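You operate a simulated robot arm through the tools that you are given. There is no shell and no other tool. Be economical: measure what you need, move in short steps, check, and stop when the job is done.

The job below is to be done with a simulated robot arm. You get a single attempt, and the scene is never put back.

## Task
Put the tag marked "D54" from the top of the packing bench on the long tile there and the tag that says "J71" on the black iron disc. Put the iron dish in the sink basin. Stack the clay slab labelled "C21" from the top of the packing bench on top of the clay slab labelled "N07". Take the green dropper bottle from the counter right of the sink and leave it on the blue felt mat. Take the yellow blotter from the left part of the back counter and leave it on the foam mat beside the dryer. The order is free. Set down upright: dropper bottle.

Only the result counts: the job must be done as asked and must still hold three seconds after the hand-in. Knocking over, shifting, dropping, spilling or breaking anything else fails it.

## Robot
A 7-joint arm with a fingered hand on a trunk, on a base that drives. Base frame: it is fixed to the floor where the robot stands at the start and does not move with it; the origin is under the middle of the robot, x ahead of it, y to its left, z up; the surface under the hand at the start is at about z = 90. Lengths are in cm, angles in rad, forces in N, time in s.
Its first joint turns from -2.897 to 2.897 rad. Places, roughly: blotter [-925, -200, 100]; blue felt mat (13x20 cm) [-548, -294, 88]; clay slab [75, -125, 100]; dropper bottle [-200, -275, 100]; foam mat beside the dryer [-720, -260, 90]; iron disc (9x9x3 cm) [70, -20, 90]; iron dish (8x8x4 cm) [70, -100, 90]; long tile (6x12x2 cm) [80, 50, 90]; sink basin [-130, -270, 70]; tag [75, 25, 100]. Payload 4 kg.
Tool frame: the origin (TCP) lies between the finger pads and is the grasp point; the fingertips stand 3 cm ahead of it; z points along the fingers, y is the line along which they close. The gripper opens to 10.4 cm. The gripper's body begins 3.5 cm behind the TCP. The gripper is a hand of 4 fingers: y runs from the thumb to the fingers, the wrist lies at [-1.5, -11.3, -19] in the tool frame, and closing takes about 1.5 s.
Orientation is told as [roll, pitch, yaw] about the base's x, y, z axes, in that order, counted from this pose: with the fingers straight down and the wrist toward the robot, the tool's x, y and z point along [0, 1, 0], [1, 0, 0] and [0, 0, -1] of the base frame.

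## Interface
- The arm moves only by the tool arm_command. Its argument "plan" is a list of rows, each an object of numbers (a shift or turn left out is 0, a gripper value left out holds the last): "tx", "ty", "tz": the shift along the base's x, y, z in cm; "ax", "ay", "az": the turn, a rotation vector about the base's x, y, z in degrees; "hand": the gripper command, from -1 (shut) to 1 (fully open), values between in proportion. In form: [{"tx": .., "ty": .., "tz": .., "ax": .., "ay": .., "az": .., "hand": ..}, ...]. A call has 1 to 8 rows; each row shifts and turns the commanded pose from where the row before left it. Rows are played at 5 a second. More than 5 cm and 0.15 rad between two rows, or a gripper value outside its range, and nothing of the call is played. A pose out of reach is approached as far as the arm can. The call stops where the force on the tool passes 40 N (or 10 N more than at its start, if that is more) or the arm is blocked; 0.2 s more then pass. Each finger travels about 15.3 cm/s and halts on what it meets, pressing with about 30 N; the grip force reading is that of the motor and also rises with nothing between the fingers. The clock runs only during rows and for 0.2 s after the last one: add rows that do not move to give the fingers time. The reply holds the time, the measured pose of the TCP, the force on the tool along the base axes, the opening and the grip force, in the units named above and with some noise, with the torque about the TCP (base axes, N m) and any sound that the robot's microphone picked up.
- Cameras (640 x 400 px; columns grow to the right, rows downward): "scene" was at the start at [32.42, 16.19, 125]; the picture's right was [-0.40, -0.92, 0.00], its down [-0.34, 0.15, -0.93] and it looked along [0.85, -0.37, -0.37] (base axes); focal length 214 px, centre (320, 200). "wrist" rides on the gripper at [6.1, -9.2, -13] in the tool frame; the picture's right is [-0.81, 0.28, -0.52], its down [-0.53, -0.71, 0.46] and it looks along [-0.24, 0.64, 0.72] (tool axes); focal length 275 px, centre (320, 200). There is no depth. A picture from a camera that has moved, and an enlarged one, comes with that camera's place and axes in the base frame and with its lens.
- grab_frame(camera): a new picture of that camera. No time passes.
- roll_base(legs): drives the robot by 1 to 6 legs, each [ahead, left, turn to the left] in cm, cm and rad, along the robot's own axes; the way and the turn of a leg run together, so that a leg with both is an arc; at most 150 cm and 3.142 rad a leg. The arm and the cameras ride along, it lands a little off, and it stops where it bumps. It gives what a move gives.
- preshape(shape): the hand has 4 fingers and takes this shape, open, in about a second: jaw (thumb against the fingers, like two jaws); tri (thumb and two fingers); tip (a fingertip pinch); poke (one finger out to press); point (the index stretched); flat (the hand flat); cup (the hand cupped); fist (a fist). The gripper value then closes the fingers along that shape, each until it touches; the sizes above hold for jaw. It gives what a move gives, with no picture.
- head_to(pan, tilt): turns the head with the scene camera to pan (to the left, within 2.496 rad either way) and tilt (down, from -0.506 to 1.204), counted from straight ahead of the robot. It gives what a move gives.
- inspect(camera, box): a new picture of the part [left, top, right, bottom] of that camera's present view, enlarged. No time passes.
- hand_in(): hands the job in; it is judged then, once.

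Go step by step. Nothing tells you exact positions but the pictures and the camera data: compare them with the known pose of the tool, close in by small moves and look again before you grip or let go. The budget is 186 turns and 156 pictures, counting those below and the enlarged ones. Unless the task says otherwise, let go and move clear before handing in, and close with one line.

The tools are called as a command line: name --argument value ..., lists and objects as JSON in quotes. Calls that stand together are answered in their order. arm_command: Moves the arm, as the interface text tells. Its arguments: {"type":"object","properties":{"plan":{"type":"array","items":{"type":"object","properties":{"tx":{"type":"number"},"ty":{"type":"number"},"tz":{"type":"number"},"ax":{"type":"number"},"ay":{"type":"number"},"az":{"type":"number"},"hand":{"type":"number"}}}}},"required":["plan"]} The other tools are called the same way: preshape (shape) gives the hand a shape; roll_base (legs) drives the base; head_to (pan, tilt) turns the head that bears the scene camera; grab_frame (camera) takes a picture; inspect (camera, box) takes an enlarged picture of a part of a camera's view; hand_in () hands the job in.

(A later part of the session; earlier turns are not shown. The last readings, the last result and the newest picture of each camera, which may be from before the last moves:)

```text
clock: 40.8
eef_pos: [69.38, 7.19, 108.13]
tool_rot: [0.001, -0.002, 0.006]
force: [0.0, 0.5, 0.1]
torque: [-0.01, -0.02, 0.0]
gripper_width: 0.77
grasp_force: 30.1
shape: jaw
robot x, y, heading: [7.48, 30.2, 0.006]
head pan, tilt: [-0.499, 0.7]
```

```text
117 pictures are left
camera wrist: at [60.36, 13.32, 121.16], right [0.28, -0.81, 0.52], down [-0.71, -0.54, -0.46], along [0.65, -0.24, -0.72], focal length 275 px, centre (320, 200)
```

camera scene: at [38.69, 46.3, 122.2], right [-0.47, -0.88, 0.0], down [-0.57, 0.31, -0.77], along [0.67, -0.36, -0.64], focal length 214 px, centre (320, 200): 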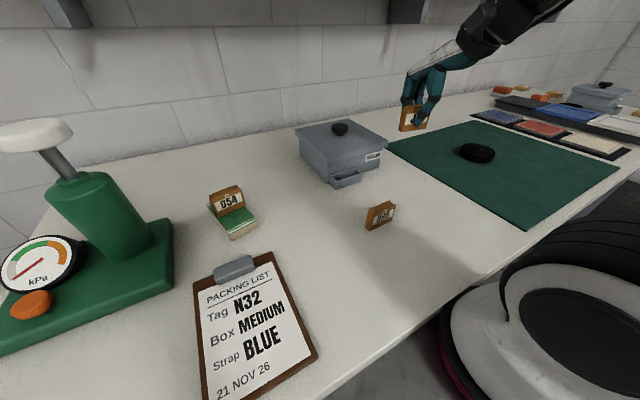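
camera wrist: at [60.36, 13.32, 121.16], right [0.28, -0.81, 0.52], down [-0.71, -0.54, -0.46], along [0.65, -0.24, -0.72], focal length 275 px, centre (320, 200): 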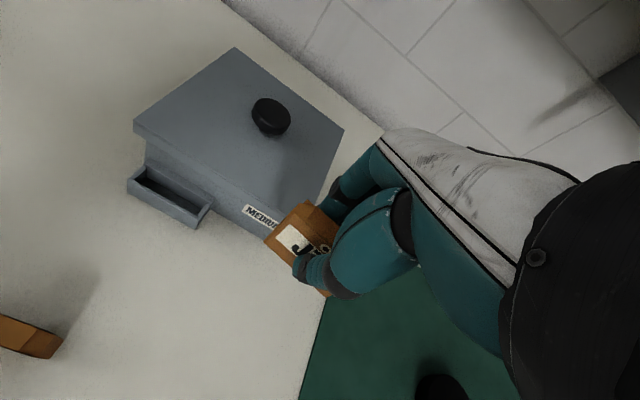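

The drive was blocked (nothing touched), and the arm ended short of the disc. I'll place J71 from here; first I pin down the disc.

inspect --camera "scene" --box '[420, 110, 540, 185]'

arm_command --plan '[{"ty": -4, "tz": 2}, {"ty": -4.9}, {"ty": -4.9}, {"ty": -4.9}, {"ty": -4.9}, {"tx": -1, "ty": -4.5}]'

grab_frame --camera "wrist"

inspect --camera "scene" --box '[420, 90, 540, 165]'

```text
5.33 times, centred on (480, 148) of scene
camera zoom: at [38.69, 46.3, 122.2], right [-0.47, -0.88, 0.0], down [-0.57, 0.31, -0.77], along [0.67, -0.36, -0.64], focal length 1144 px, centre (-533, 480)
```

zoom: 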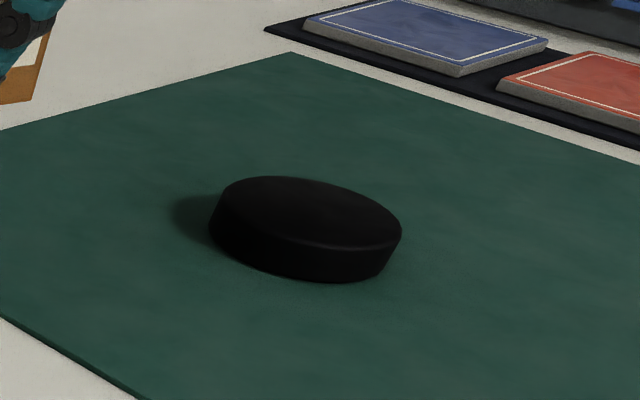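

```text
clock: 42.2
eef_pos: [68.0, -21.05, 110.19]
tool_rot: [0.0, -0.001, 0.007]
force: [-0.2, -0.1, -0.1]
torque: [-0.02, 0.01, -0.03]
gripper_width: 0.75
grasp_force: 30.0
shape: jaw
robot x, y, heading: [7.68, 30.17, -0.001]
head pan, tilt: [-0.499, 0.7]
```

```text
115 pictures are left
camera wrist: at [58.95, -14.76, 123.28], right [0.28, -0.81, 0.52], down [-0.71, -0.54, -0.46], along [0.65, -0.24, -0.72], focal length 275 px, centre (320, 200)
```

wrist: 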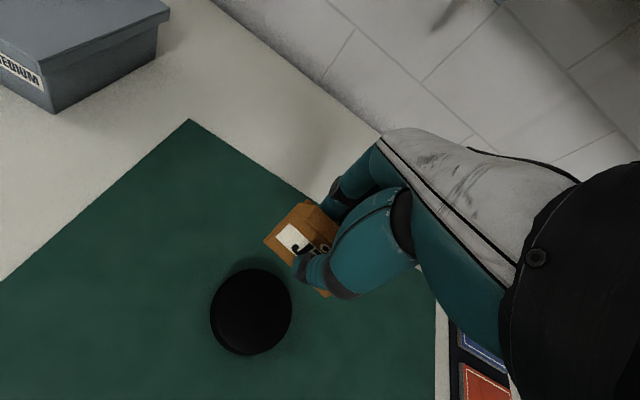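

```text
5.33 times, centred on (480, 128) of scene
camera zoom: at [38.69, 46.32, 122.2], right [-0.47, -0.88, 0.0], down [-0.57, 0.3, -0.77], along [0.67, -0.36, -0.64], focal length 1144 px, centre (-533, 587)
```

zoom: 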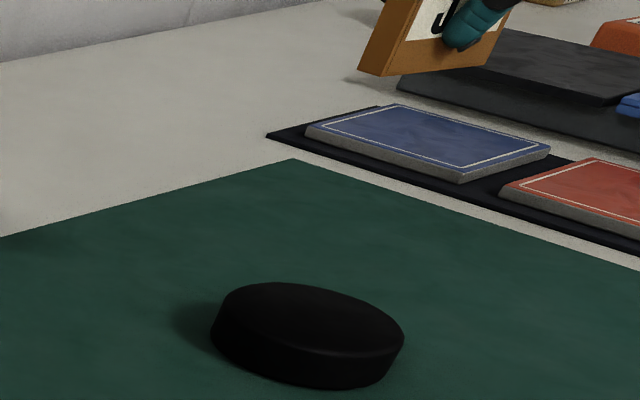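

inspect --camera "wrist" --box '[240, 180, 368, 260]'

inspect --camera "scene" --box '[470, 70, 550, 120]'

```text
5.00 times, centred on (304, 220) of wrist
camera zoom: at [58.95, -14.76, 123.28], right [0.28, -0.81, 0.52], down [-0.71, -0.54, -0.46], along [0.65, -0.24, -0.72], focal length 1376 px, centre (400, 100)
```

zoom: 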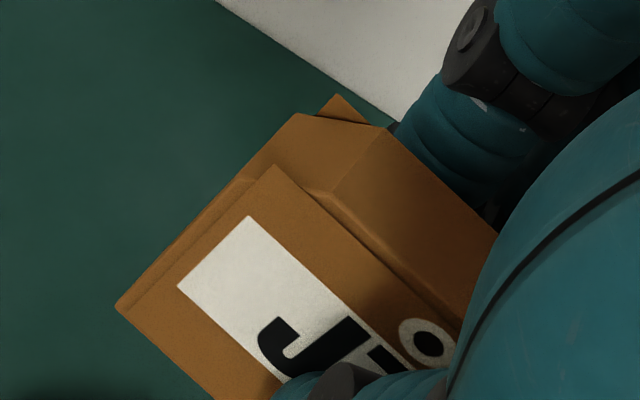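

```text
8.00 times, centred on (510, 95) of scene
camera zoom: at [38.69, 46.32, 122.2], right [-0.47, -0.88, 0.0], down [-0.57, 0.3, -0.77], along [0.67, -0.36, -0.64], focal length 1716 px, centre (-1200, 1040)
```

zoom: 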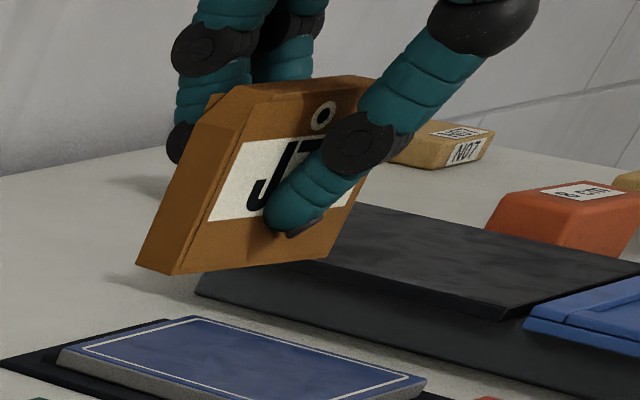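

The disc is centred at (67.8, −22.1). I align and lower.

arm_command --plan '[{"tx": -0.2, "ty": -1.1, "tz": -4}, {"tz": -4}, {"tz": -2.5}]'

inspect --camera "scene" --box '[420, 90, 540, 165]'

grab_frame --camera "wrist"

```text
clock: 43.0
eef_pos: [68.33, -22.04, 99.52]
tool_rot: [-0.001, -0.001, 0.008]
force: [-0.4, 0.3, -0.2]
torque: [-0.01, 0.0, -0.03]
gripper_width: 0.77
grasp_force: 29.9
shape: jaw
robot x, y, heading: [7.2, 29.93, 0.002]
head pan, tilt: [-0.499, 0.7]
```

```text
5.33 times, centred on (480, 128) of scene
camera zoom: at [38.7, 46.31, 122.2], right [-0.47, -0.88, 0.0], down [-0.57, 0.31, -0.77], along [0.67, -0.36, -0.64], focal length 1144 px, centre (-533, 587)
```

zoom: 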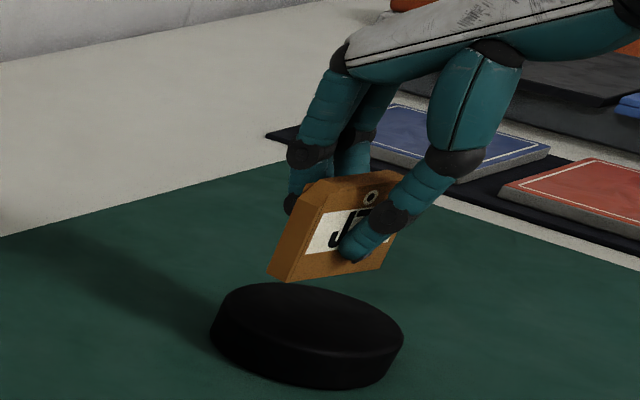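

```text
110 pictures are left
camera wrist: at [59.18, -15.83, 112.7], right [0.28, -0.81, 0.52], down [-0.71, -0.54, -0.46], along [0.65, -0.24, -0.72], focal length 275 px, centre (320, 200)
```

wrist: 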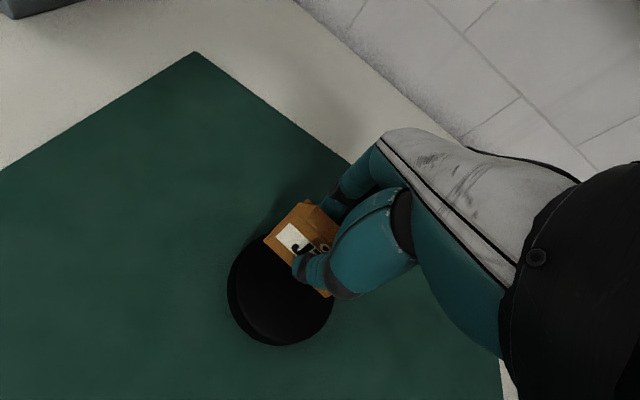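

arm_command --plan '[{"tx": -0.7, "tz": -0.8}, {"tz": -0.4}, {}, {"tz": -0.3}, {}]'

inspect --camera "scene" --box '[420, 90, 540, 165]'

```text
clock: 44.2
eef_pos: [67.52, -21.96, 98.22]
tool_rot: [0.0, -0.002, 0.004]
force: [0.7, 1.0, -0.2]
torque: [0.02, 0.0, 0.04]
gripper_width: 0.75
grasp_force: 30.1
shape: jaw
robot x, y, heading: [7.41, 30.3, 0.003]
head pan, tilt: [-0.499, 0.7]
```

```text
5.33 times, centred on (480, 128) of scene
camera zoom: at [38.7, 46.31, 122.2], right [-0.47, -0.88, 0.0], down [-0.57, 0.31, -0.77], along [0.67, -0.36, -0.64], focal length 1144 px, centre (-533, 587)
```

zoom: 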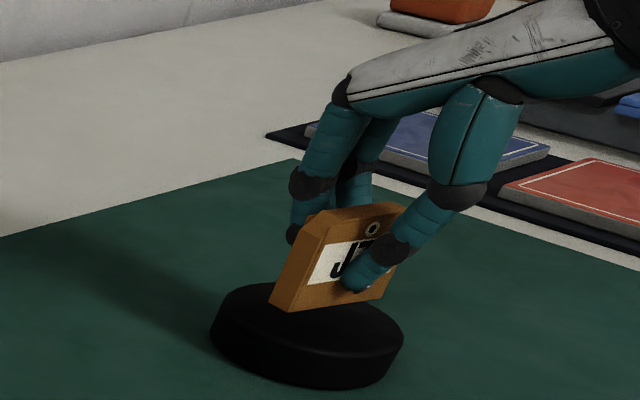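

arm_command --plan '[{"tz": -0.25}, {}, {"tz": -0.25}, {}]'

arm_command --plan '[{"tz": -0.2}, {}, {}]'

inspect --camera "scene" --box '[420, 90, 540, 165]'

```text
clock: 45.2
eef_pos: [67.38, -22.24, 97.77]
tool_rot: [0.0, -0.003, 0.006]
force: [-0.1, 0.9, 0.9]
torque: [0.01, -0.02, 0.01]
gripper_width: 0.78
grasp_force: 29.7
shape: jaw
robot x, y, heading: [7.51, 30.31, -0.0]
head pan, tilt: [-0.499, 0.7]
```

```text
clock: 46.0
eef_pos: [67.42, -22.15, 97.49]
tool_rot: [-0.001, -0.001, 0.004]
force: [0.0, -0.3, 0.7]
torque: [-0.01, 0.02, -0.03]
gripper_width: 0.76
grasp_force: 29.8
shape: jaw
robot x, y, heading: [7.74, 30.12, 0.003]
head pan, tilt: [-0.499, 0.7]
```

```text
5.33 times, centred on (480, 128) of scene
camera zoom: at [38.7, 46.31, 122.2], right [-0.47, -0.88, 0.0], down [-0.57, 0.31, -0.77], along [0.67, -0.36, -0.64], focal length 1144 px, centre (-533, 587)
```

zoom: 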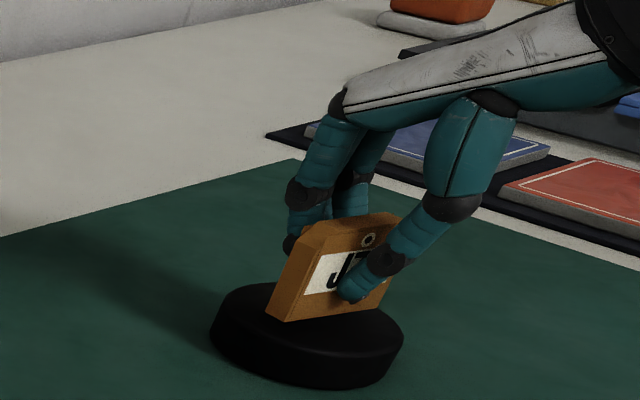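

arm_command --plan '[{"tz": -0.2}, {}, {}]'

arm_command --plan '[{"tz": -0.2}, {}, {}]'

```text
clock: 46.8
eef_pos: [67.4, -22.04, 97.44]
tool_rot: [0.001, 0.0, 0.004]
force: [0.1, -0.4, 0.9]
torque: [0.01, -0.02, -0.03]
gripper_width: 0.77
grasp_force: 30.1
shape: jaw
robot x, y, heading: [7.81, 29.94, 0.006]
head pan, tilt: [-0.499, 0.7]
```

```text
clock: 47.6
eef_pos: [67.44, -22.18, 97.15]
tool_rot: [0.0, -0.002, 0.004]
force: [0.5, 1.4, 0.0]
torque: [0.0, 0.0, 0.01]
gripper_width: 0.78
grasp_force: 30.0
shape: jaw
robot x, y, heading: [7.44, 30.24, 0.006]
head pan, tilt: [-0.499, 0.7]
```

arm_command --plan '[{"tz": -0.2}, {}, {}]'

inspect --camera "scene" --box '[440, 110, 520, 160]'

```text
clock: 48.4
eef_pos: [67.49, -22.06, 96.93]
tool_rot: [0.0, -0.002, 0.004]
force: [-0.4, -1.1, 5.0]
torque: [0.0, 0.03, -0.01]
gripper_width: 0.78
grasp_force: 30.3
shape: jaw
robot x, y, heading: [7.78, 30.28, 0.001]
head pan, tilt: [-0.499, 0.7]
```

```text
8.00 times, centred on (480, 135) of scene
camera zoom: at [38.7, 46.3, 122.2], right [-0.47, -0.88, 0.0], down [-0.57, 0.31, -0.77], along [0.67, -0.36, -0.64], focal length 1716 px, centre (-960, 720)
```

zoom: 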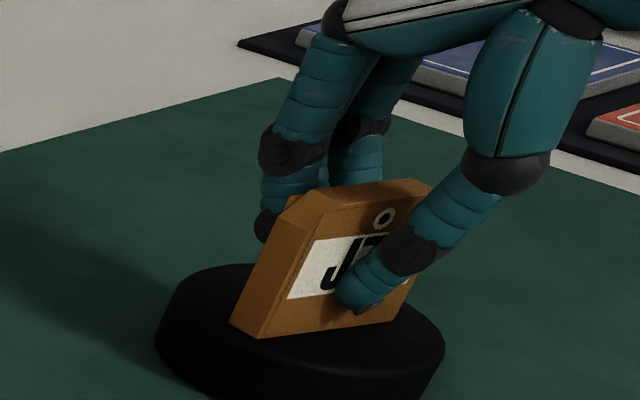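

Contact at 5 N, and the tag is well within the disc. I release gently.

arm_command --plan '[{"hand": -0.7}, {"hand": -0.4}, {"hand": 0}, {"hand": 0.5}, {"hand": 1}, {}, {"tz": 2}, {"tz": 3}]'

inspect --camera "scene" --box '[440, 110, 520, 160]'

```text
clock: 50.2
eef_pos: [67.24, -22.0, 101.87]
tool_rot: [0.0, -0.002, 0.005]
force: [-0.5, 0.5, -0.2]
torque: [0.02, -0.01, -0.02]
gripper_width: 10.36
grasp_force: 0.1
shape: jaw
robot x, y, heading: [7.56, 30.57, 0.007]
head pan, tilt: [-0.499, 0.7]
```

```text
8.00 times, centred on (480, 135) of scene
camera zoom: at [38.7, 46.3, 122.2], right [-0.47, -0.88, 0.0], down [-0.57, 0.31, -0.77], along [0.67, -0.36, -0.64], focal length 1716 px, centre (-960, 720)
```

zoom: 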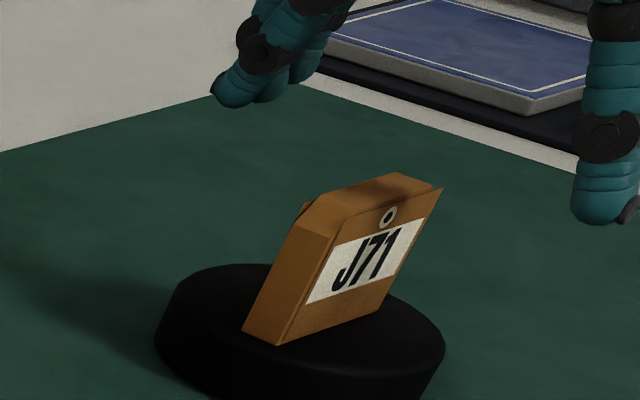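

J71 stands on the disc. Next I lift, retract and look for what blocks the base on the right.

arm_command --plan '[{"tz": 5}, {"tz": 5}, {"tz": 5}, {"tz": 5}, {"tx": -3, "ty": 4}, {"tx": -3, "ty": 4}, {"tx": -3, "ty": 4}, {"ty": 4}]'

head_to --pan -1.3 --tilt 0.8

grab_frame --camera "scene"

head_to --pan -2.2 --tilt 0.6

grab_frame --camera "scene"

```text
clock: 52.0
eef_pos: [58.56, -6.15, 121.73]
tool_rot: [0.0, -0.001, 0.004]
force: [0.5, 0.2, -0.8]
torque: [0.01, 0.03, 0.01]
gripper_width: 10.4
grasp_force: 0.0
shape: jaw
robot x, y, heading: [7.46, 30.14, 0.005]
head pan, tilt: [-0.499, 0.7]
```

```text
clock: 53.2
eef_pos: [58.51, -6.22, 121.76]
tool_rot: [0.0, -0.001, 0.004]
force: [-0.2, -0.7, 0.2]
torque: [0.01, -0.03, 0.01]
gripper_width: 10.38
grasp_force: 0.0
shape: jaw
robot x, y, heading: [7.34, 30.23, 0.004]
head pan, tilt: [-1.3, 0.799]
```

```text
105 pictures are left
camera scene: at [33.42, 42.56, 121.37], right [-0.96, -0.27, 0.0], down [-0.2, 0.69, -0.7], along [0.19, -0.67, -0.72], focal length 214 px, centre (320, 200)
```

scene: 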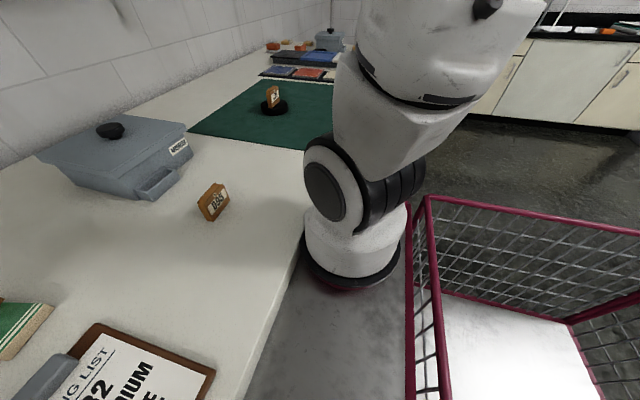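

```text
clock: 54.4
eef_pos: [58.56, -6.08, 121.84]
tool_rot: [0.002, -0.003, 0.005]
force: [-0.5, 0.0, 0.0]
torque: [0.02, -0.03, 0.01]
gripper_width: 10.4
grasp_force: 0.0
shape: jaw
robot x, y, heading: [7.37, 30.42, 0.005]
head pan, tilt: [-2.201, 0.6]
```

```text
104 pictures are left
camera scene: at [26.05, 43.15, 123.05], right [-0.81, 0.58, 0.0], down [0.33, 0.46, -0.82], along [-0.48, -0.67, -0.57], focal length 214 px, centre (320, 200)
```

scene: 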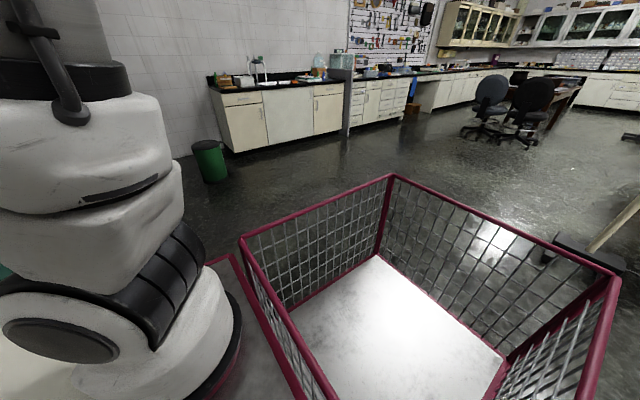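

The basket is part of my own base; I was probably pressed against the bench edge. I back off first, then go right.

roll_base --legs '[[-8, 0, 0], [0, -60, 0]]'

```text
clock: 58.4
eef_pos: [49.71, -67.26, 121.65]
tool_rot: [0.0, -0.001, -0.014]
force: [-0.9, -0.8, 0.8]
torque: [0.01, -0.04, -0.01]
gripper_width: 10.38
grasp_force: 0.1
shape: jaw
robot x, y, heading: [-0.92, -29.82, -0.012]
head pan, tilt: [-2.201, 0.6]
```

roll_base --legs '[[0, -65, 0.012]]'

head_to --pan -0.3 --tilt 0.5

grab_frame --camera "scene"

```text
clock: 62.1
eef_pos: [49.99, -133.16, 121.76]
tool_rot: [0.0, 0.0, 0.002]
force: [0.0, 0.9, -0.2]
torque: [0.0, 0.02, -0.01]
gripper_width: 10.38
grasp_force: 0.2
shape: jaw
robot x, y, heading: [-0.67, -96.8, 0.002]
head pan, tilt: [-2.201, 0.6]
```

```text
clock: 64.0
eef_pos: [50.06, -133.19, 121.78]
tool_rot: [0.0, 0.001, 0.003]
force: [0.3, -0.2, -0.2]
torque: [-0.01, 0.01, -0.02]
gripper_width: 10.37
grasp_force: 0.0
shape: jaw
robot x, y, heading: [-1.02, -96.96, -0.0]
head pan, tilt: [-0.3, 0.499]
```

```text
103 pictures are left
camera scene: at [31.52, -79.36, 123.94], right [-0.29, -0.96, 0.0], down [-0.46, 0.14, -0.88], along [0.84, -0.26, -0.48], focal length 214 px, centre (320, 200)
```

scene: 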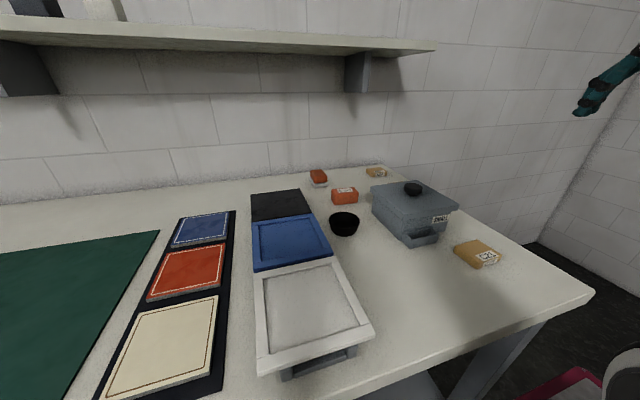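

inspect --camera "scene" --box '[290, 150, 418, 230]'

inspect --camera "scene" --box '[400, 200, 528, 280]'

inspect --camera "scene" --box '[320, 160, 400, 210]'

```text
5.00 times, centred on (354, 190) of scene
camera zoom: at [31.52, -79.36, 123.94], right [-0.29, -0.96, 0.0], down [-0.46, 0.14, -0.88], along [0.84, -0.26, -0.48], focal length 1072 px, centre (150, 250)
```

zoom: 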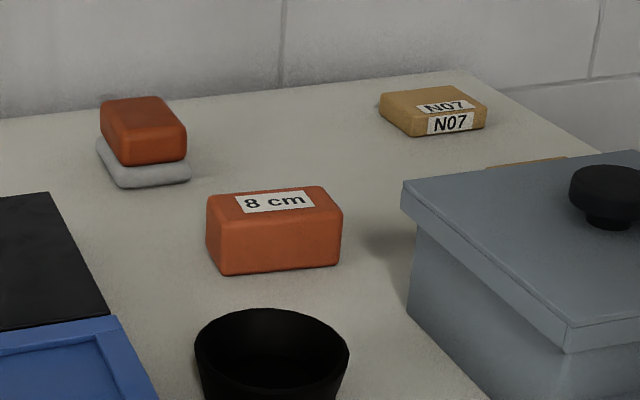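

```text
5.00 times, centred on (464, 240) of scene
camera zoom: at [31.52, -79.36, 123.94], right [-0.29, -0.96, 0.0], down [-0.46, 0.14, -0.88], along [0.84, -0.26, -0.48], focal length 1072 px, centre (-400, 0)
```

zoom: 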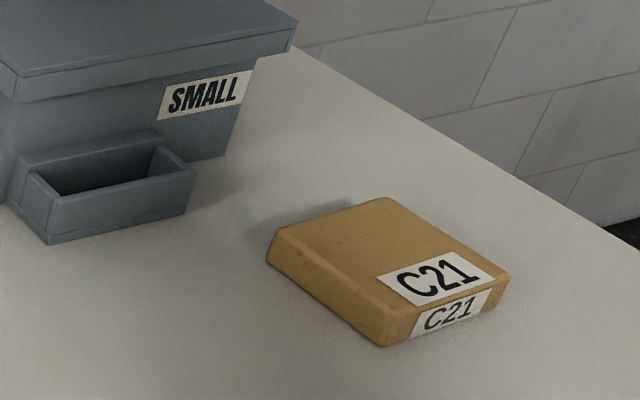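

```text
8.00 times, centred on (360, 185) of scene
camera zoom: at [31.52, -79.36, 123.94], right [-0.29, -0.96, 0.0], down [-0.46, 0.14, -0.88], along [0.84, -0.26, -0.48], focal length 1716 px, centre (0, 320)
```

zoom: 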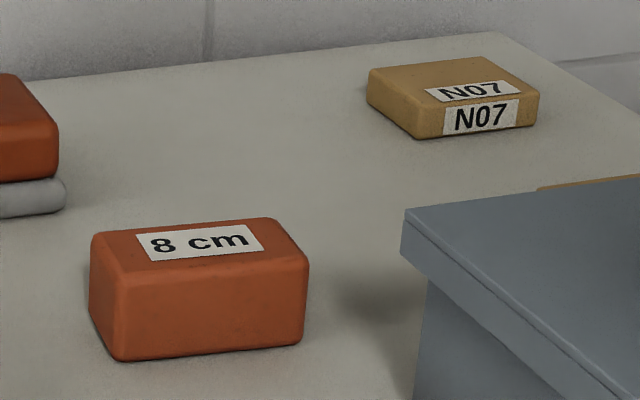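

Found: C21 at about (55.8, −123), N07 at about (106, −127.5), and the dish at about (72, −98). I take the dish first and hover over it.

arm_command --plan '[{"tx": 2.5, "ty": 4.2}, {"tx": 2.5, "ty": 4.2}, {"tx": 2.5, "ty": 4.2}, {"tx": 2.5, "ty": 4.2}, {"tx": 2.5, "ty": 4.2}, {"tx": 2.5, "ty": 4.2}, {"tx": 2.5, "ty": 4.2}, {"tx": 2.5, "ty": 4.2}]'

arm_command --plan '[{"tx": 1.5, "ty": 1.5, "tz": -3}, {"tz": -4}, {"tz": -3}]'

grab_frame --camera "wrist"

grab_frame --camera "scene"

```text
clock: 65.8
eef_pos: [69.87, -99.3, 121.76]
tool_rot: [0.0, -0.002, 0.002]
force: [0.3, 0.4, 0.1]
torque: [0.02, -0.05, -0.02]
gripper_width: 10.37
grasp_force: 0.0
shape: jaw
robot x, y, heading: [-1.09, -96.72, -0.001]
head pan, tilt: [-0.3, 0.499]
```

```text
clock: 66.6
eef_pos: [71.49, -97.88, 111.97]
tool_rot: [-0.001, 0.001, 0.004]
force: [-0.1, 0.5, -0.5]
torque: [0.0, -0.02, 0.03]
gripper_width: 10.37
grasp_force: 0.1
shape: jaw
robot x, y, heading: [-1.09, -96.57, 0.002]
head pan, tilt: [-0.3, 0.499]
```

```text
99 pictures are left
camera wrist: at [62.38, -91.69, 125.14], right [0.28, -0.81, 0.52], down [-0.71, -0.53, -0.46], along [0.65, -0.24, -0.72], focal length 275 px, centre (320, 200)
```

wrist: 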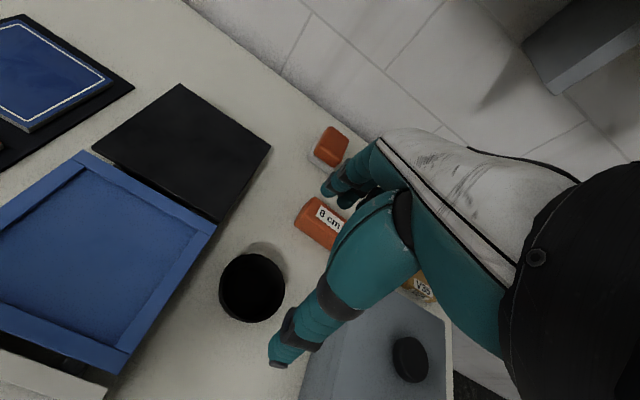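

```text
98 pictures are left
camera scene: at [31.51, -79.35, 123.94], right [-0.29, -0.96, 0.0], down [-0.46, 0.14, -0.88], along [0.84, -0.26, -0.48], focal length 214 px, centre (320, 200)
```

scene: 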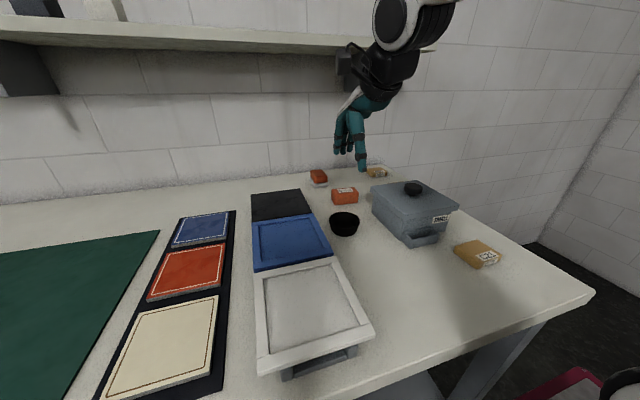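

arm_command --plan '[{"tx": 1.5, "ty": -0.4, "tz": -4}, {"tz": -4}, {"tz": -4}, {"tz": -1.2}]'

grab_frame --camera "wrist"

inspect --camera "scene" --box '[290, 150, 418, 230]'

```text
clock: 67.6
eef_pos: [73.13, -98.17, 98.39]
tool_rot: [0.0, 0.001, 0.003]
force: [0.5, -0.1, 0.9]
torque: [0.0, 0.01, 0.01]
gripper_width: 10.35
grasp_force: 0.1
shape: jaw
robot x, y, heading: [-1.1, -96.76, -0.0]
head pan, tilt: [-0.3, 0.499]
```

```text
97 pictures are left
camera wrist: at [64.02, -92.11, 111.63], right [0.28, -0.81, 0.52], down [-0.71, -0.54, -0.46], along [0.64, -0.24, -0.73], focal length 275 px, centre (320, 200)
```

wrist: 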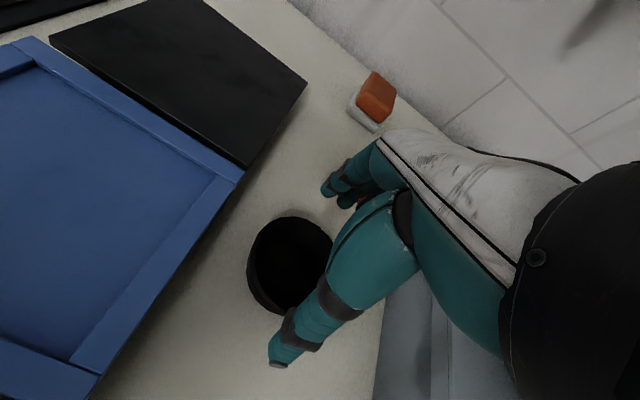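

```text
5.00 times, centred on (354, 190) of scene
camera zoom: at [31.51, -79.37, 123.94], right [-0.29, -0.96, 0.0], down [-0.46, 0.14, -0.88], along [0.84, -0.26, -0.48], focal length 1072 px, centre (150, 250)
```

zoom: 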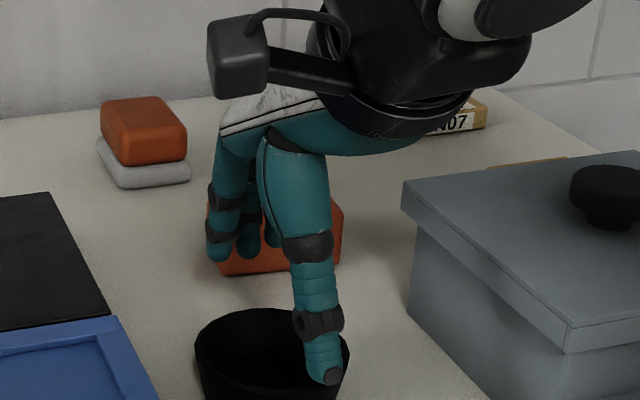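

arm_command --plan '[{"tx": -0.6, "ty": 1.2}, {"tz": -1.2}]'

grab_frame --camera "wrist"

inspect --camera "scene" --box '[300, 180, 396, 240]'

```text
clock: 68.2
eef_pos: [72.43, -97.0, 97.27]
tool_rot: [0.001, 0.0, 0.003]
force: [-0.1, 0.0, -0.3]
torque: [0.0, -0.03, 0.0]
gripper_width: 10.39
grasp_force: 0.1
shape: jaw
robot x, y, heading: [-1.33, -96.84, 0.003]
head pan, tilt: [-0.3, 0.499]
```

```text
95 pictures are left
camera wrist: at [63.47, -90.9, 110.4], right [0.28, -0.81, 0.52], down [-0.71, -0.54, -0.46], along [0.65, -0.24, -0.72], focal length 275 px, centre (320, 200)
```

wrist: 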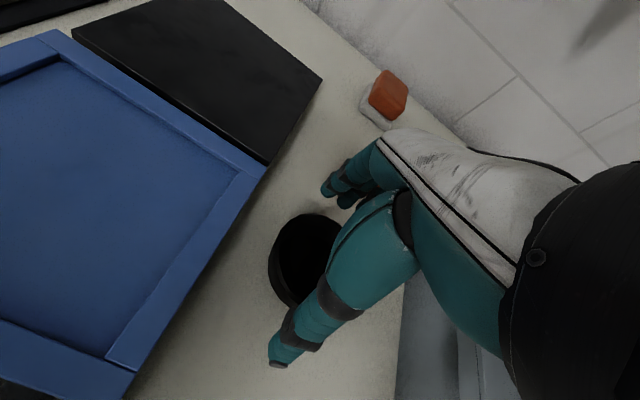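

```text
6.67 times, centred on (348, 210) of scene
camera zoom: at [31.52, -79.35, 123.94], right [-0.29, -0.96, 0.0], down [-0.46, 0.14, -0.88], along [0.84, -0.26, -0.48], focal length 1430 px, centre (133, 133)
```

zoom: 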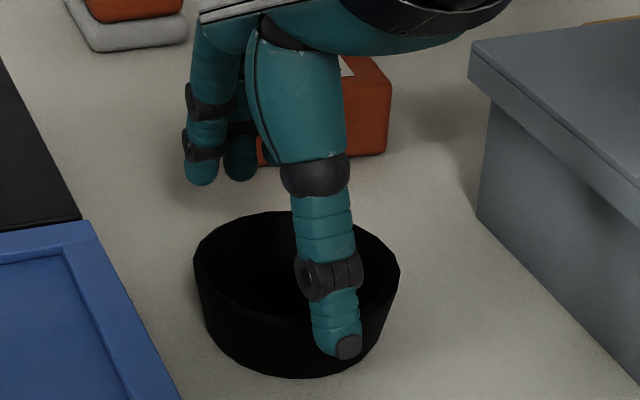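

arm_command --plan '[{"tz": -1.5}, {"tz": -1.2}, {"hand": -1}, {}, {}, {}, {}, {}]'

inspect --camera "scene" --box '[300, 180, 396, 240]'

```text
clock: 70.0
eef_pos: [72.49, -97.09, 94.53]
tool_rot: [0.0, -0.001, 0.004]
force: [0.1, -0.3, -0.1]
torque: [0.01, 0.05, 0.02]
gripper_width: 6.1
grasp_force: 30.1
shape: jaw
robot x, y, heading: [-1.31, -96.53, 0.003]
head pan, tilt: [-0.3, 0.499]
```

```text
6.67 times, centred on (348, 210) of scene
camera zoom: at [31.53, -79.36, 123.93], right [-0.29, -0.96, 0.0], down [-0.46, 0.14, -0.88], along [0.84, -0.26, -0.48], focal length 1430 px, centre (133, 133)
```

zoom: 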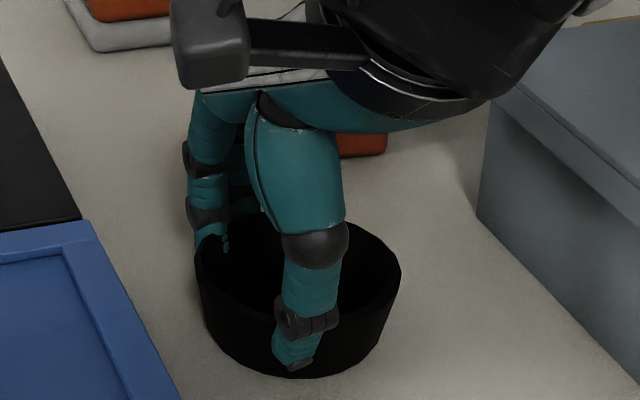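

arm_command --plan '[{"tz": 1}, {"tz": 2}, {"tz": 3}, {"tz": 4}]'

grab_frame --camera "wrist"

inspect --camera "scene" --box '[300, 160, 396, 220]'

```text
clock: 71.0
eef_pos: [72.18, -97.38, 104.78]
tool_rot: [0.0, 0.0, 0.003]
force: [0.2, -0.6, -2.8]
torque: [0.06, 0.04, 0.01]
gripper_width: 6.08
grasp_force: 30.3
shape: jaw
robot x, y, heading: [-0.71, -96.59, 0.007]
head pan, tilt: [-0.3, 0.499]
```

```text
92 pictures are left
camera wrist: at [63.19, -91.1, 117.84], right [0.28, -0.81, 0.52], down [-0.71, -0.54, -0.45], along [0.65, -0.24, -0.72], focal length 275 px, centre (320, 200)
```

wrist: 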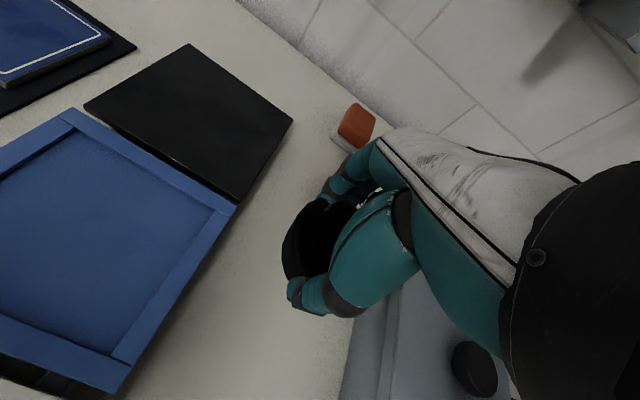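

```text
6.67 times, centred on (348, 190) of scene
camera zoom: at [31.56, -79.35, 123.93], right [-0.29, -0.96, 0.0], down [-0.46, 0.14, -0.88], along [0.84, -0.26, -0.48], focal length 1430 px, centre (133, 267)
```

zoom: 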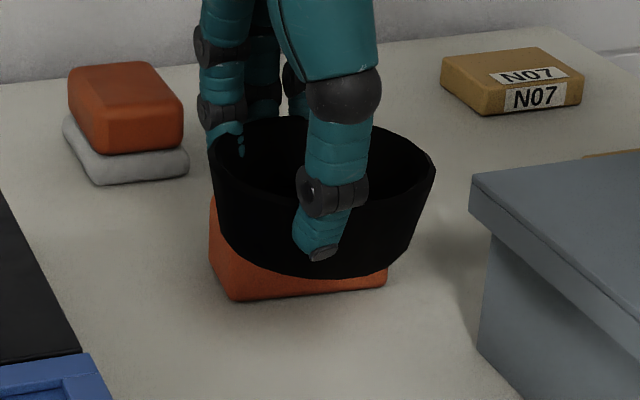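

Dish held. I raise and retract it, back off, turn to face the sink counter, and look before approaching.

arm_command --plan '[{"tz": 4.5}, {"tz": 4.5}, {"tz": 4.5}, {"tz": 4.5}, {"tx": -4.5}, {"tx": -4.5}, {"tx": -4.5}, {"tx": -4.5}]'

roll_base --legs '[[-45, 0, 0], [0, 0, -1.57]]'

head_to --pan -0.3 --tilt 0.4

grab_frame --camera "scene"

```text
clock: 72.8
eef_pos: [54.63, -97.37, 122.28]
tool_rot: [-0.001, 0.003, 0.005]
force: [-0.1, 0.5, -2.3]
torque: [0.06, 0.05, 0.01]
gripper_width: 6.07
grasp_force: 29.9
shape: jaw
robot x, y, heading: [-0.77, -96.6, 0.0]
head pan, tilt: [-0.3, 0.499]
```

```text
clock: 79.4
eef_pos: [-49.7, -152.46, 122.38]
tool_rot: [-0.001, 0.0, -1.598]
force: [0.1, 0.4, -3.2]
torque: [0.0, -0.05, 0.01]
gripper_width: 6.03
grasp_force: 29.8
shape: jaw
robot x, y, heading: [-47.66, -96.68, -1.6]
head pan, tilt: [-0.3, 0.499]
```

```text
clock: 80.1
eef_pos: [-49.59, -152.33, 122.15]
tool_rot: [0.0, -0.001, -1.598]
force: [-0.1, -0.2, -1.9]
torque: [0.11, -0.06, -0.04]
gripper_width: 6.02
grasp_force: 29.9
shape: jaw
robot x, y, heading: [-47.18, -96.47, -1.599]
head pan, tilt: [-0.3, 0.4]
```

```text
90 pictures are left
camera scene: at [-31.04, -130.05, 124.84], right [-0.95, 0.32, 0.0], down [0.13, 0.37, -0.92], along [-0.3, -0.87, -0.39], focal length 214 px, centre (320, 200)
```

scene: 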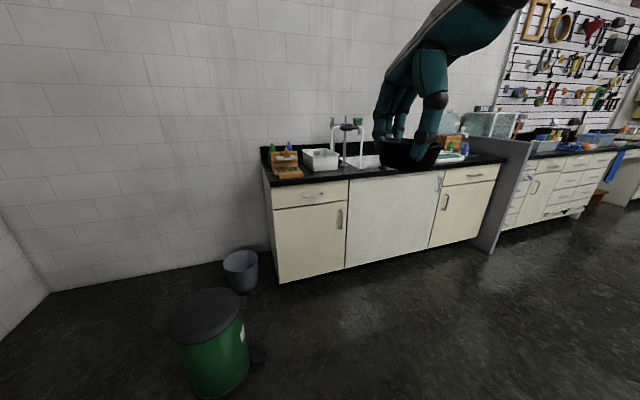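

roll_base --legs '[[0, -70, 0.03], [85, 0, 0]]'

head_to --pan -0.1 --tilt 0.5

grab_frame --camera "scene"

```text
clock: 88.0
eef_pos: [-117.53, -235.93, 122.3]
tool_rot: [0.0, 0.0, -1.567]
force: [-0.6, 0.3, -2.2]
torque: [0.04, -0.08, 0.0]
gripper_width: 6.0
grasp_force: 30.6
shape: jaw
robot x, y, heading: [-116.84, -179.95, -1.565]
head pan, tilt: [-0.3, 0.4]
```

```text
clock: 88.8
eef_pos: [-117.43, -235.97, 122.13]
tool_rot: [0.0, 0.0, -1.567]
force: [-0.3, 0.5, -3.6]
torque: [0.06, -0.04, -0.01]
gripper_width: 6.01
grasp_force: 30.3
shape: jaw
robot x, y, heading: [-117.11, -180.4, -1.567]
head pan, tilt: [-0.099, 0.499]
```

```text
89 pictures are left
camera scene: at [-97.82, -213.23, 123.94], right [-1.0, 0.1, 0.0], down [0.05, 0.48, -0.88], along [-0.08, -0.87, -0.48], focal length 214 px, centre (320, 200)
```

scene: 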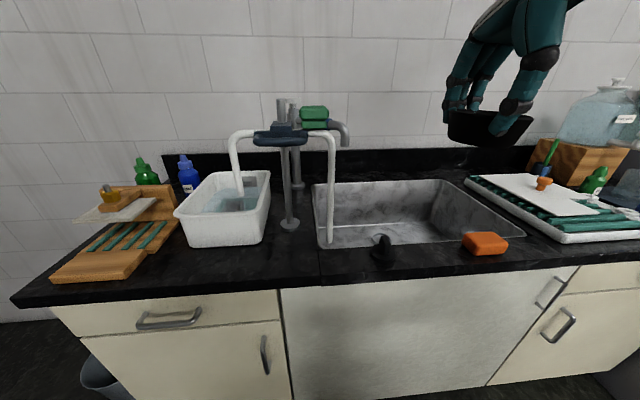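

Counter top is at z≈86, basin x −153…−104, y −295…−255. I drive closer, then move the dish over the basin.

roll_base --legs '[[17, -12, 0]]'

```text
clock: 90.4
eef_pos: [-129.41, -252.85, 122.23]
tool_rot: [-0.001, 0.0, -1.563]
force: [0.5, 0.7, -2.4]
torque: [0.03, -0.07, 0.01]
gripper_width: 6.0
grasp_force: 29.9
shape: jaw
robot x, y, heading: [-129.18, -196.82, -1.563]
head pan, tilt: [-0.099, 0.499]
```

arm_command --plan '[{"ty": -4.8}, {"ty": -4.8}, {"ty": -4.8}, {"ty": -4.8}, {"ty": -3, "tz": -3}, {"tz": -5}, {"tz": -5}]'

grab_frame --camera "scene"

grab_frame --camera "wrist"

```text
clock: 92.0
eef_pos: [-129.67, -274.78, 109.37]
tool_rot: [0.0, 0.001, -1.563]
force: [0.1, 0.0, -2.8]
torque: [0.04, -0.03, 0.01]
gripper_width: 5.97
grasp_force: 30.7
shape: jaw
robot x, y, heading: [-129.08, -196.64, -1.561]
head pan, tilt: [-0.099, 0.499]
```

```text
88 pictures are left
camera scene: at [-109.89, -229.89, 123.94], right [-1.0, 0.09, 0.0], down [0.04, 0.48, -0.88], along [-0.08, -0.87, -0.48], focal length 214 px, centre (320, 200)
```

scene: 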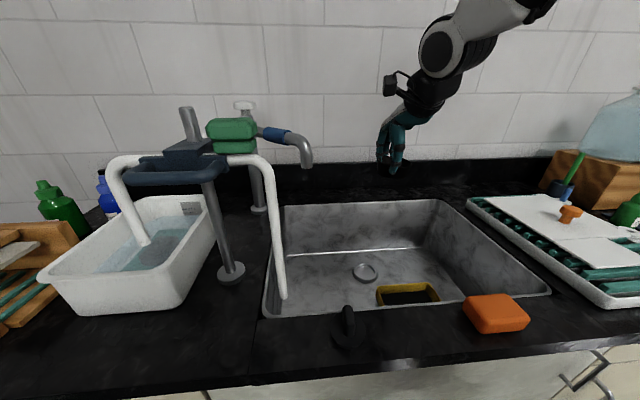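

```text
87 pictures are left
camera wrist: at [-123.53, -265.51, 122.48], right [-0.81, -0.28, 0.52], down [-0.54, 0.71, -0.46], along [-0.24, -0.65, -0.72], focal length 275 px, centre (320, 200)
```

wrist: 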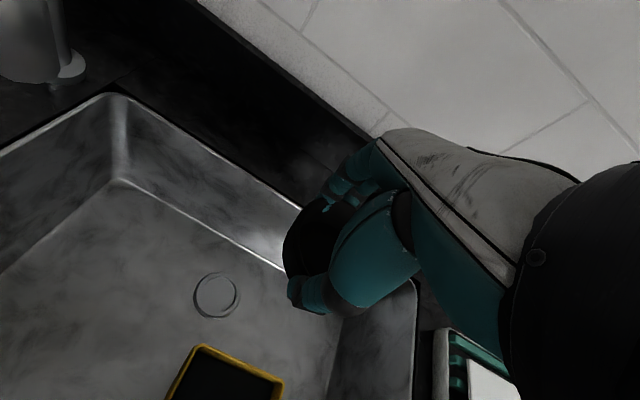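

A yellow-rimmed item lies in the basin at about x −131…−147; I'll set the dish left of it, around (−119, −272).

arm_command --plan '[{"tx": 4}, {"tx": 4, "ty": 1.5}, {"tx": 3.7, "ty": 1}, {"tz": -5}, {"tz": -5}, {"tz": -5}, {"tz": -5}]'

grab_frame --camera "scene"

grab_frame --camera "wrist"

```text
clock: 93.6
eef_pos: [-117.34, -272.29, 89.03]
tool_rot: [0.0, 0.0, -1.561]
force: [0.6, 1.2, -2.8]
torque: [-0.02, -0.02, 0.0]
gripper_width: 5.97
grasp_force: 30.1
shape: jaw
robot x, y, heading: [-129.0, -196.97, -1.563]
head pan, tilt: [-0.099, 0.499]
```

```text
86 pictures are left
camera scene: at [-109.86, -229.87, 123.94], right [-1.0, 0.09, 0.0], down [0.04, 0.48, -0.88], along [-0.08, -0.87, -0.48], focal length 214 px, centre (320, 200)
```

scene: 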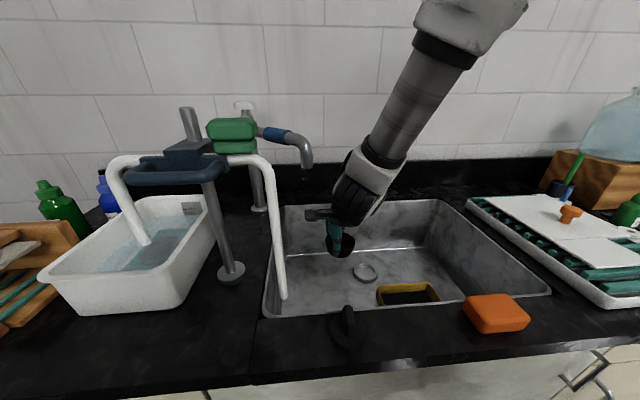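

```text
85 pictures are left
camera wrist: at [-111.29, -262.93, 102.1], right [-0.81, -0.28, 0.52], down [-0.54, 0.71, -0.46], along [-0.24, -0.65, -0.72], focal length 275 px, centre (320, 200)
```

wrist: 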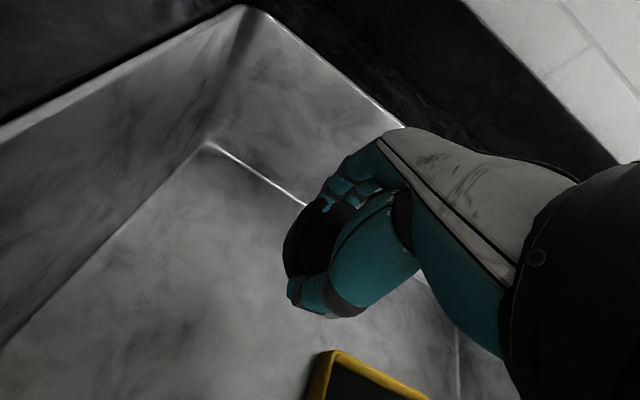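

arm_command --plan '[{"tz": -4}, {"tz": -4}, {"tz": -3}, {"tz": -2}, {}]'

grab_frame --camera "wrist"

inspect --camera "scene" --box '[240, 160, 480, 310]'

```text
clock: 94.8
eef_pos: [-117.64, -272.74, 76.4]
tool_rot: [0.0, 0.0, -1.561]
force: [0.4, -0.5, -2.6]
torque: [0.05, -0.07, 0.02]
gripper_width: 5.99
grasp_force: 29.7
shape: jaw
robot x, y, heading: [-128.98, -196.72, -1.558]
head pan, tilt: [-0.099, 0.499]
```

```text
84 pictures are left
camera wrist: at [-111.54, -263.21, 89.47], right [-0.81, -0.28, 0.52], down [-0.54, 0.71, -0.46], along [-0.24, -0.65, -0.72], focal length 275 px, centre (320, 200)
```

wrist: 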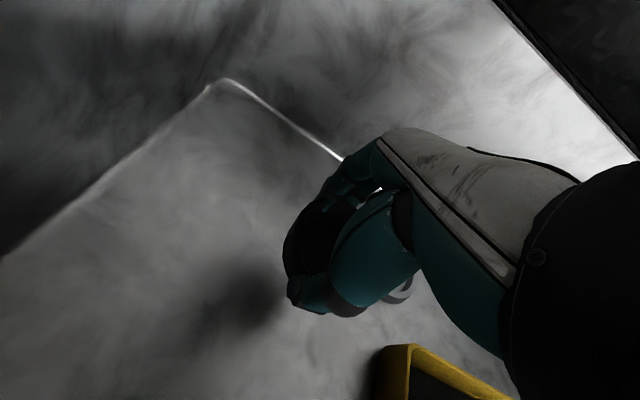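

```text
2.67 times, centred on (360, 235) of scene
camera zoom: at [-109.89, -229.92, 123.93], right [-1.0, 0.09, 0.0], down [0.04, 0.48, -0.88], along [-0.08, -0.87, -0.48], focal length 572 px, centre (213, 107)
```

zoom: 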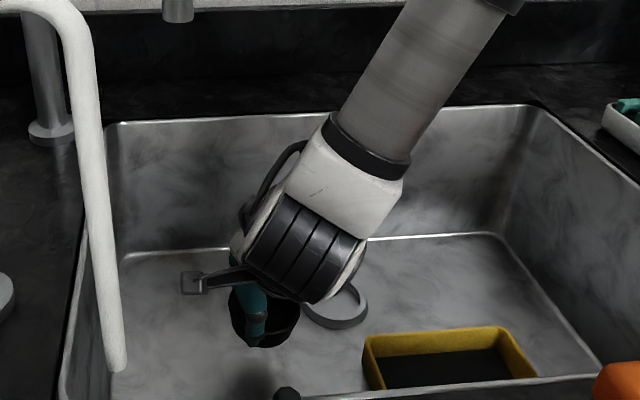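

Still clear of the item and drain. I lower in fine steps until contact.

arm_command --plan '[{"tz": -1}, {"tz": -0.7}, {"tz": -0.4}, {}, {"tz": -0.3}, {}]'

arm_command --plan '[{"tz": -0.3}, {}, {"tz": -0.3}, {}]'

```text
clock: 96.2
eef_pos: [-117.89, -272.34, 73.92]
tool_rot: [-0.001, 0.001, -1.563]
force: [-0.2, -0.9, -3.3]
torque: [0.04, -0.04, 0.0]
gripper_width: 5.96
grasp_force: 29.9
shape: jaw
robot x, y, heading: [-129.1, -197.11, -1.564]
head pan, tilt: [-0.099, 0.499]
```

```text
clock: 97.2
eef_pos: [-117.78, -272.44, 73.37]
tool_rot: [0.001, -0.001, -1.561]
force: [-0.2, 1.1, -2.5]
torque: [0.02, -0.05, 0.01]
gripper_width: 5.97
grasp_force: 29.6
shape: jaw
robot x, y, heading: [-129.21, -196.99, -1.56]
head pan, tilt: [-0.099, 0.499]
```

arm_command --plan '[{"tz": -0.3}, {}, {"tz": -0.3}, {}]'

arm_command --plan '[{"tz": -0.3}, {}, {"tz": -0.3}, {}]'

inspect --camera "scene" --box '[240, 190, 400, 290]'

```text
clock: 98.2
eef_pos: [-117.76, -272.31, 72.61]
tool_rot: [0.0, -0.001, -1.562]
force: [0.5, 0.4, -3.2]
torque: [0.05, -0.09, -0.01]
gripper_width: 5.96
grasp_force: 30.4
shape: jaw
robot x, y, heading: [-129.14, -196.88, -1.559]
head pan, tilt: [-0.099, 0.499]
```

```text
clock: 99.2
eef_pos: [-117.76, -272.3, 72.02]
tool_rot: [0.002, 0.001, -1.561]
force: [0.3, 0.8, -2.7]
torque: [0.03, -0.09, -0.01]
gripper_width: 5.98
grasp_force: 30.4
shape: jaw
robot x, y, heading: [-129.11, -196.9, -1.559]
head pan, tilt: [-0.099, 0.499]
```

```text
4.00 times, centred on (320, 240) of scene
camera zoom: at [-109.88, -229.92, 123.93], right [-1.0, 0.09, 0.0], down [0.04, 0.48, -0.88], along [-0.08, -0.87, -0.48], focal length 858 px, centre (320, 40)
```

zoom: 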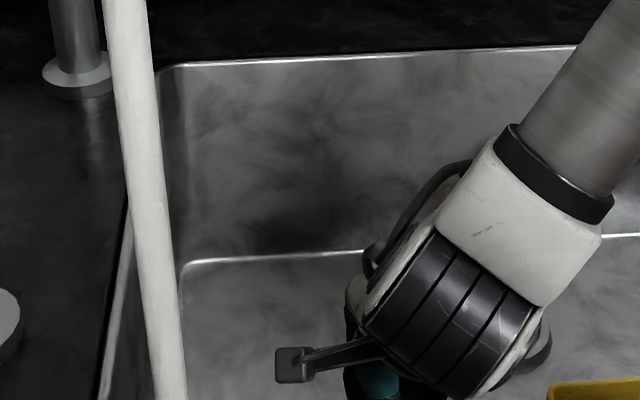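

arm_command --plan '[{"tz": -0.4}, {}, {"tz": -0.4}, {}, {"tz": -0.4}, {}]'

arm_command --plan '[{"tz": -0.4}, {}, {}]'

grab_frame --camera "wrist"

```text
clock: 100.6
eef_pos: [-117.82, -272.52, 70.91]
tool_rot: [0.002, -0.001, -1.561]
force: [0.4, -0.2, -3.4]
torque: [0.04, -0.07, 0.02]
gripper_width: 6.01
grasp_force: 30.5
shape: jaw
robot x, y, heading: [-128.9, -197.07, -1.557]
head pan, tilt: [-0.099, 0.499]
```

```text
clock: 101.4
eef_pos: [-117.77, -272.43, 70.58]
tool_rot: [0.001, 0.001, -1.562]
force: [0.8, -0.9, 0.1]
torque: [-0.02, 0.08, 0.03]
gripper_width: 5.97
grasp_force: 30.4
shape: jaw
robot x, y, heading: [-129.2, -197.03, -1.567]
head pan, tilt: [-0.099, 0.499]
```

```text
81 pictures are left
camera wrist: at [-111.56, -263.09, 83.66], right [-0.81, -0.28, 0.52], down [-0.54, 0.71, -0.46], along [-0.24, -0.65, -0.72], focal length 275 px, centre (320, 200)
```

wrist: 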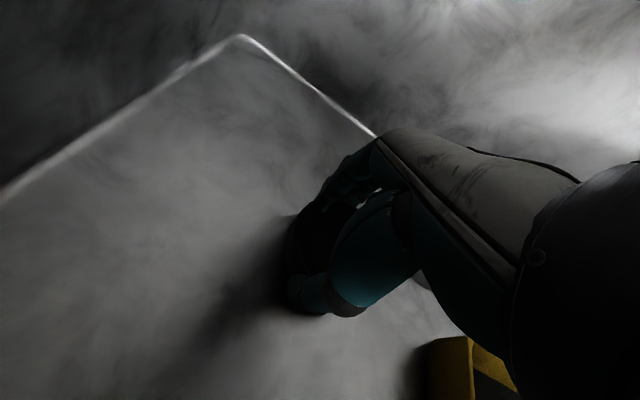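

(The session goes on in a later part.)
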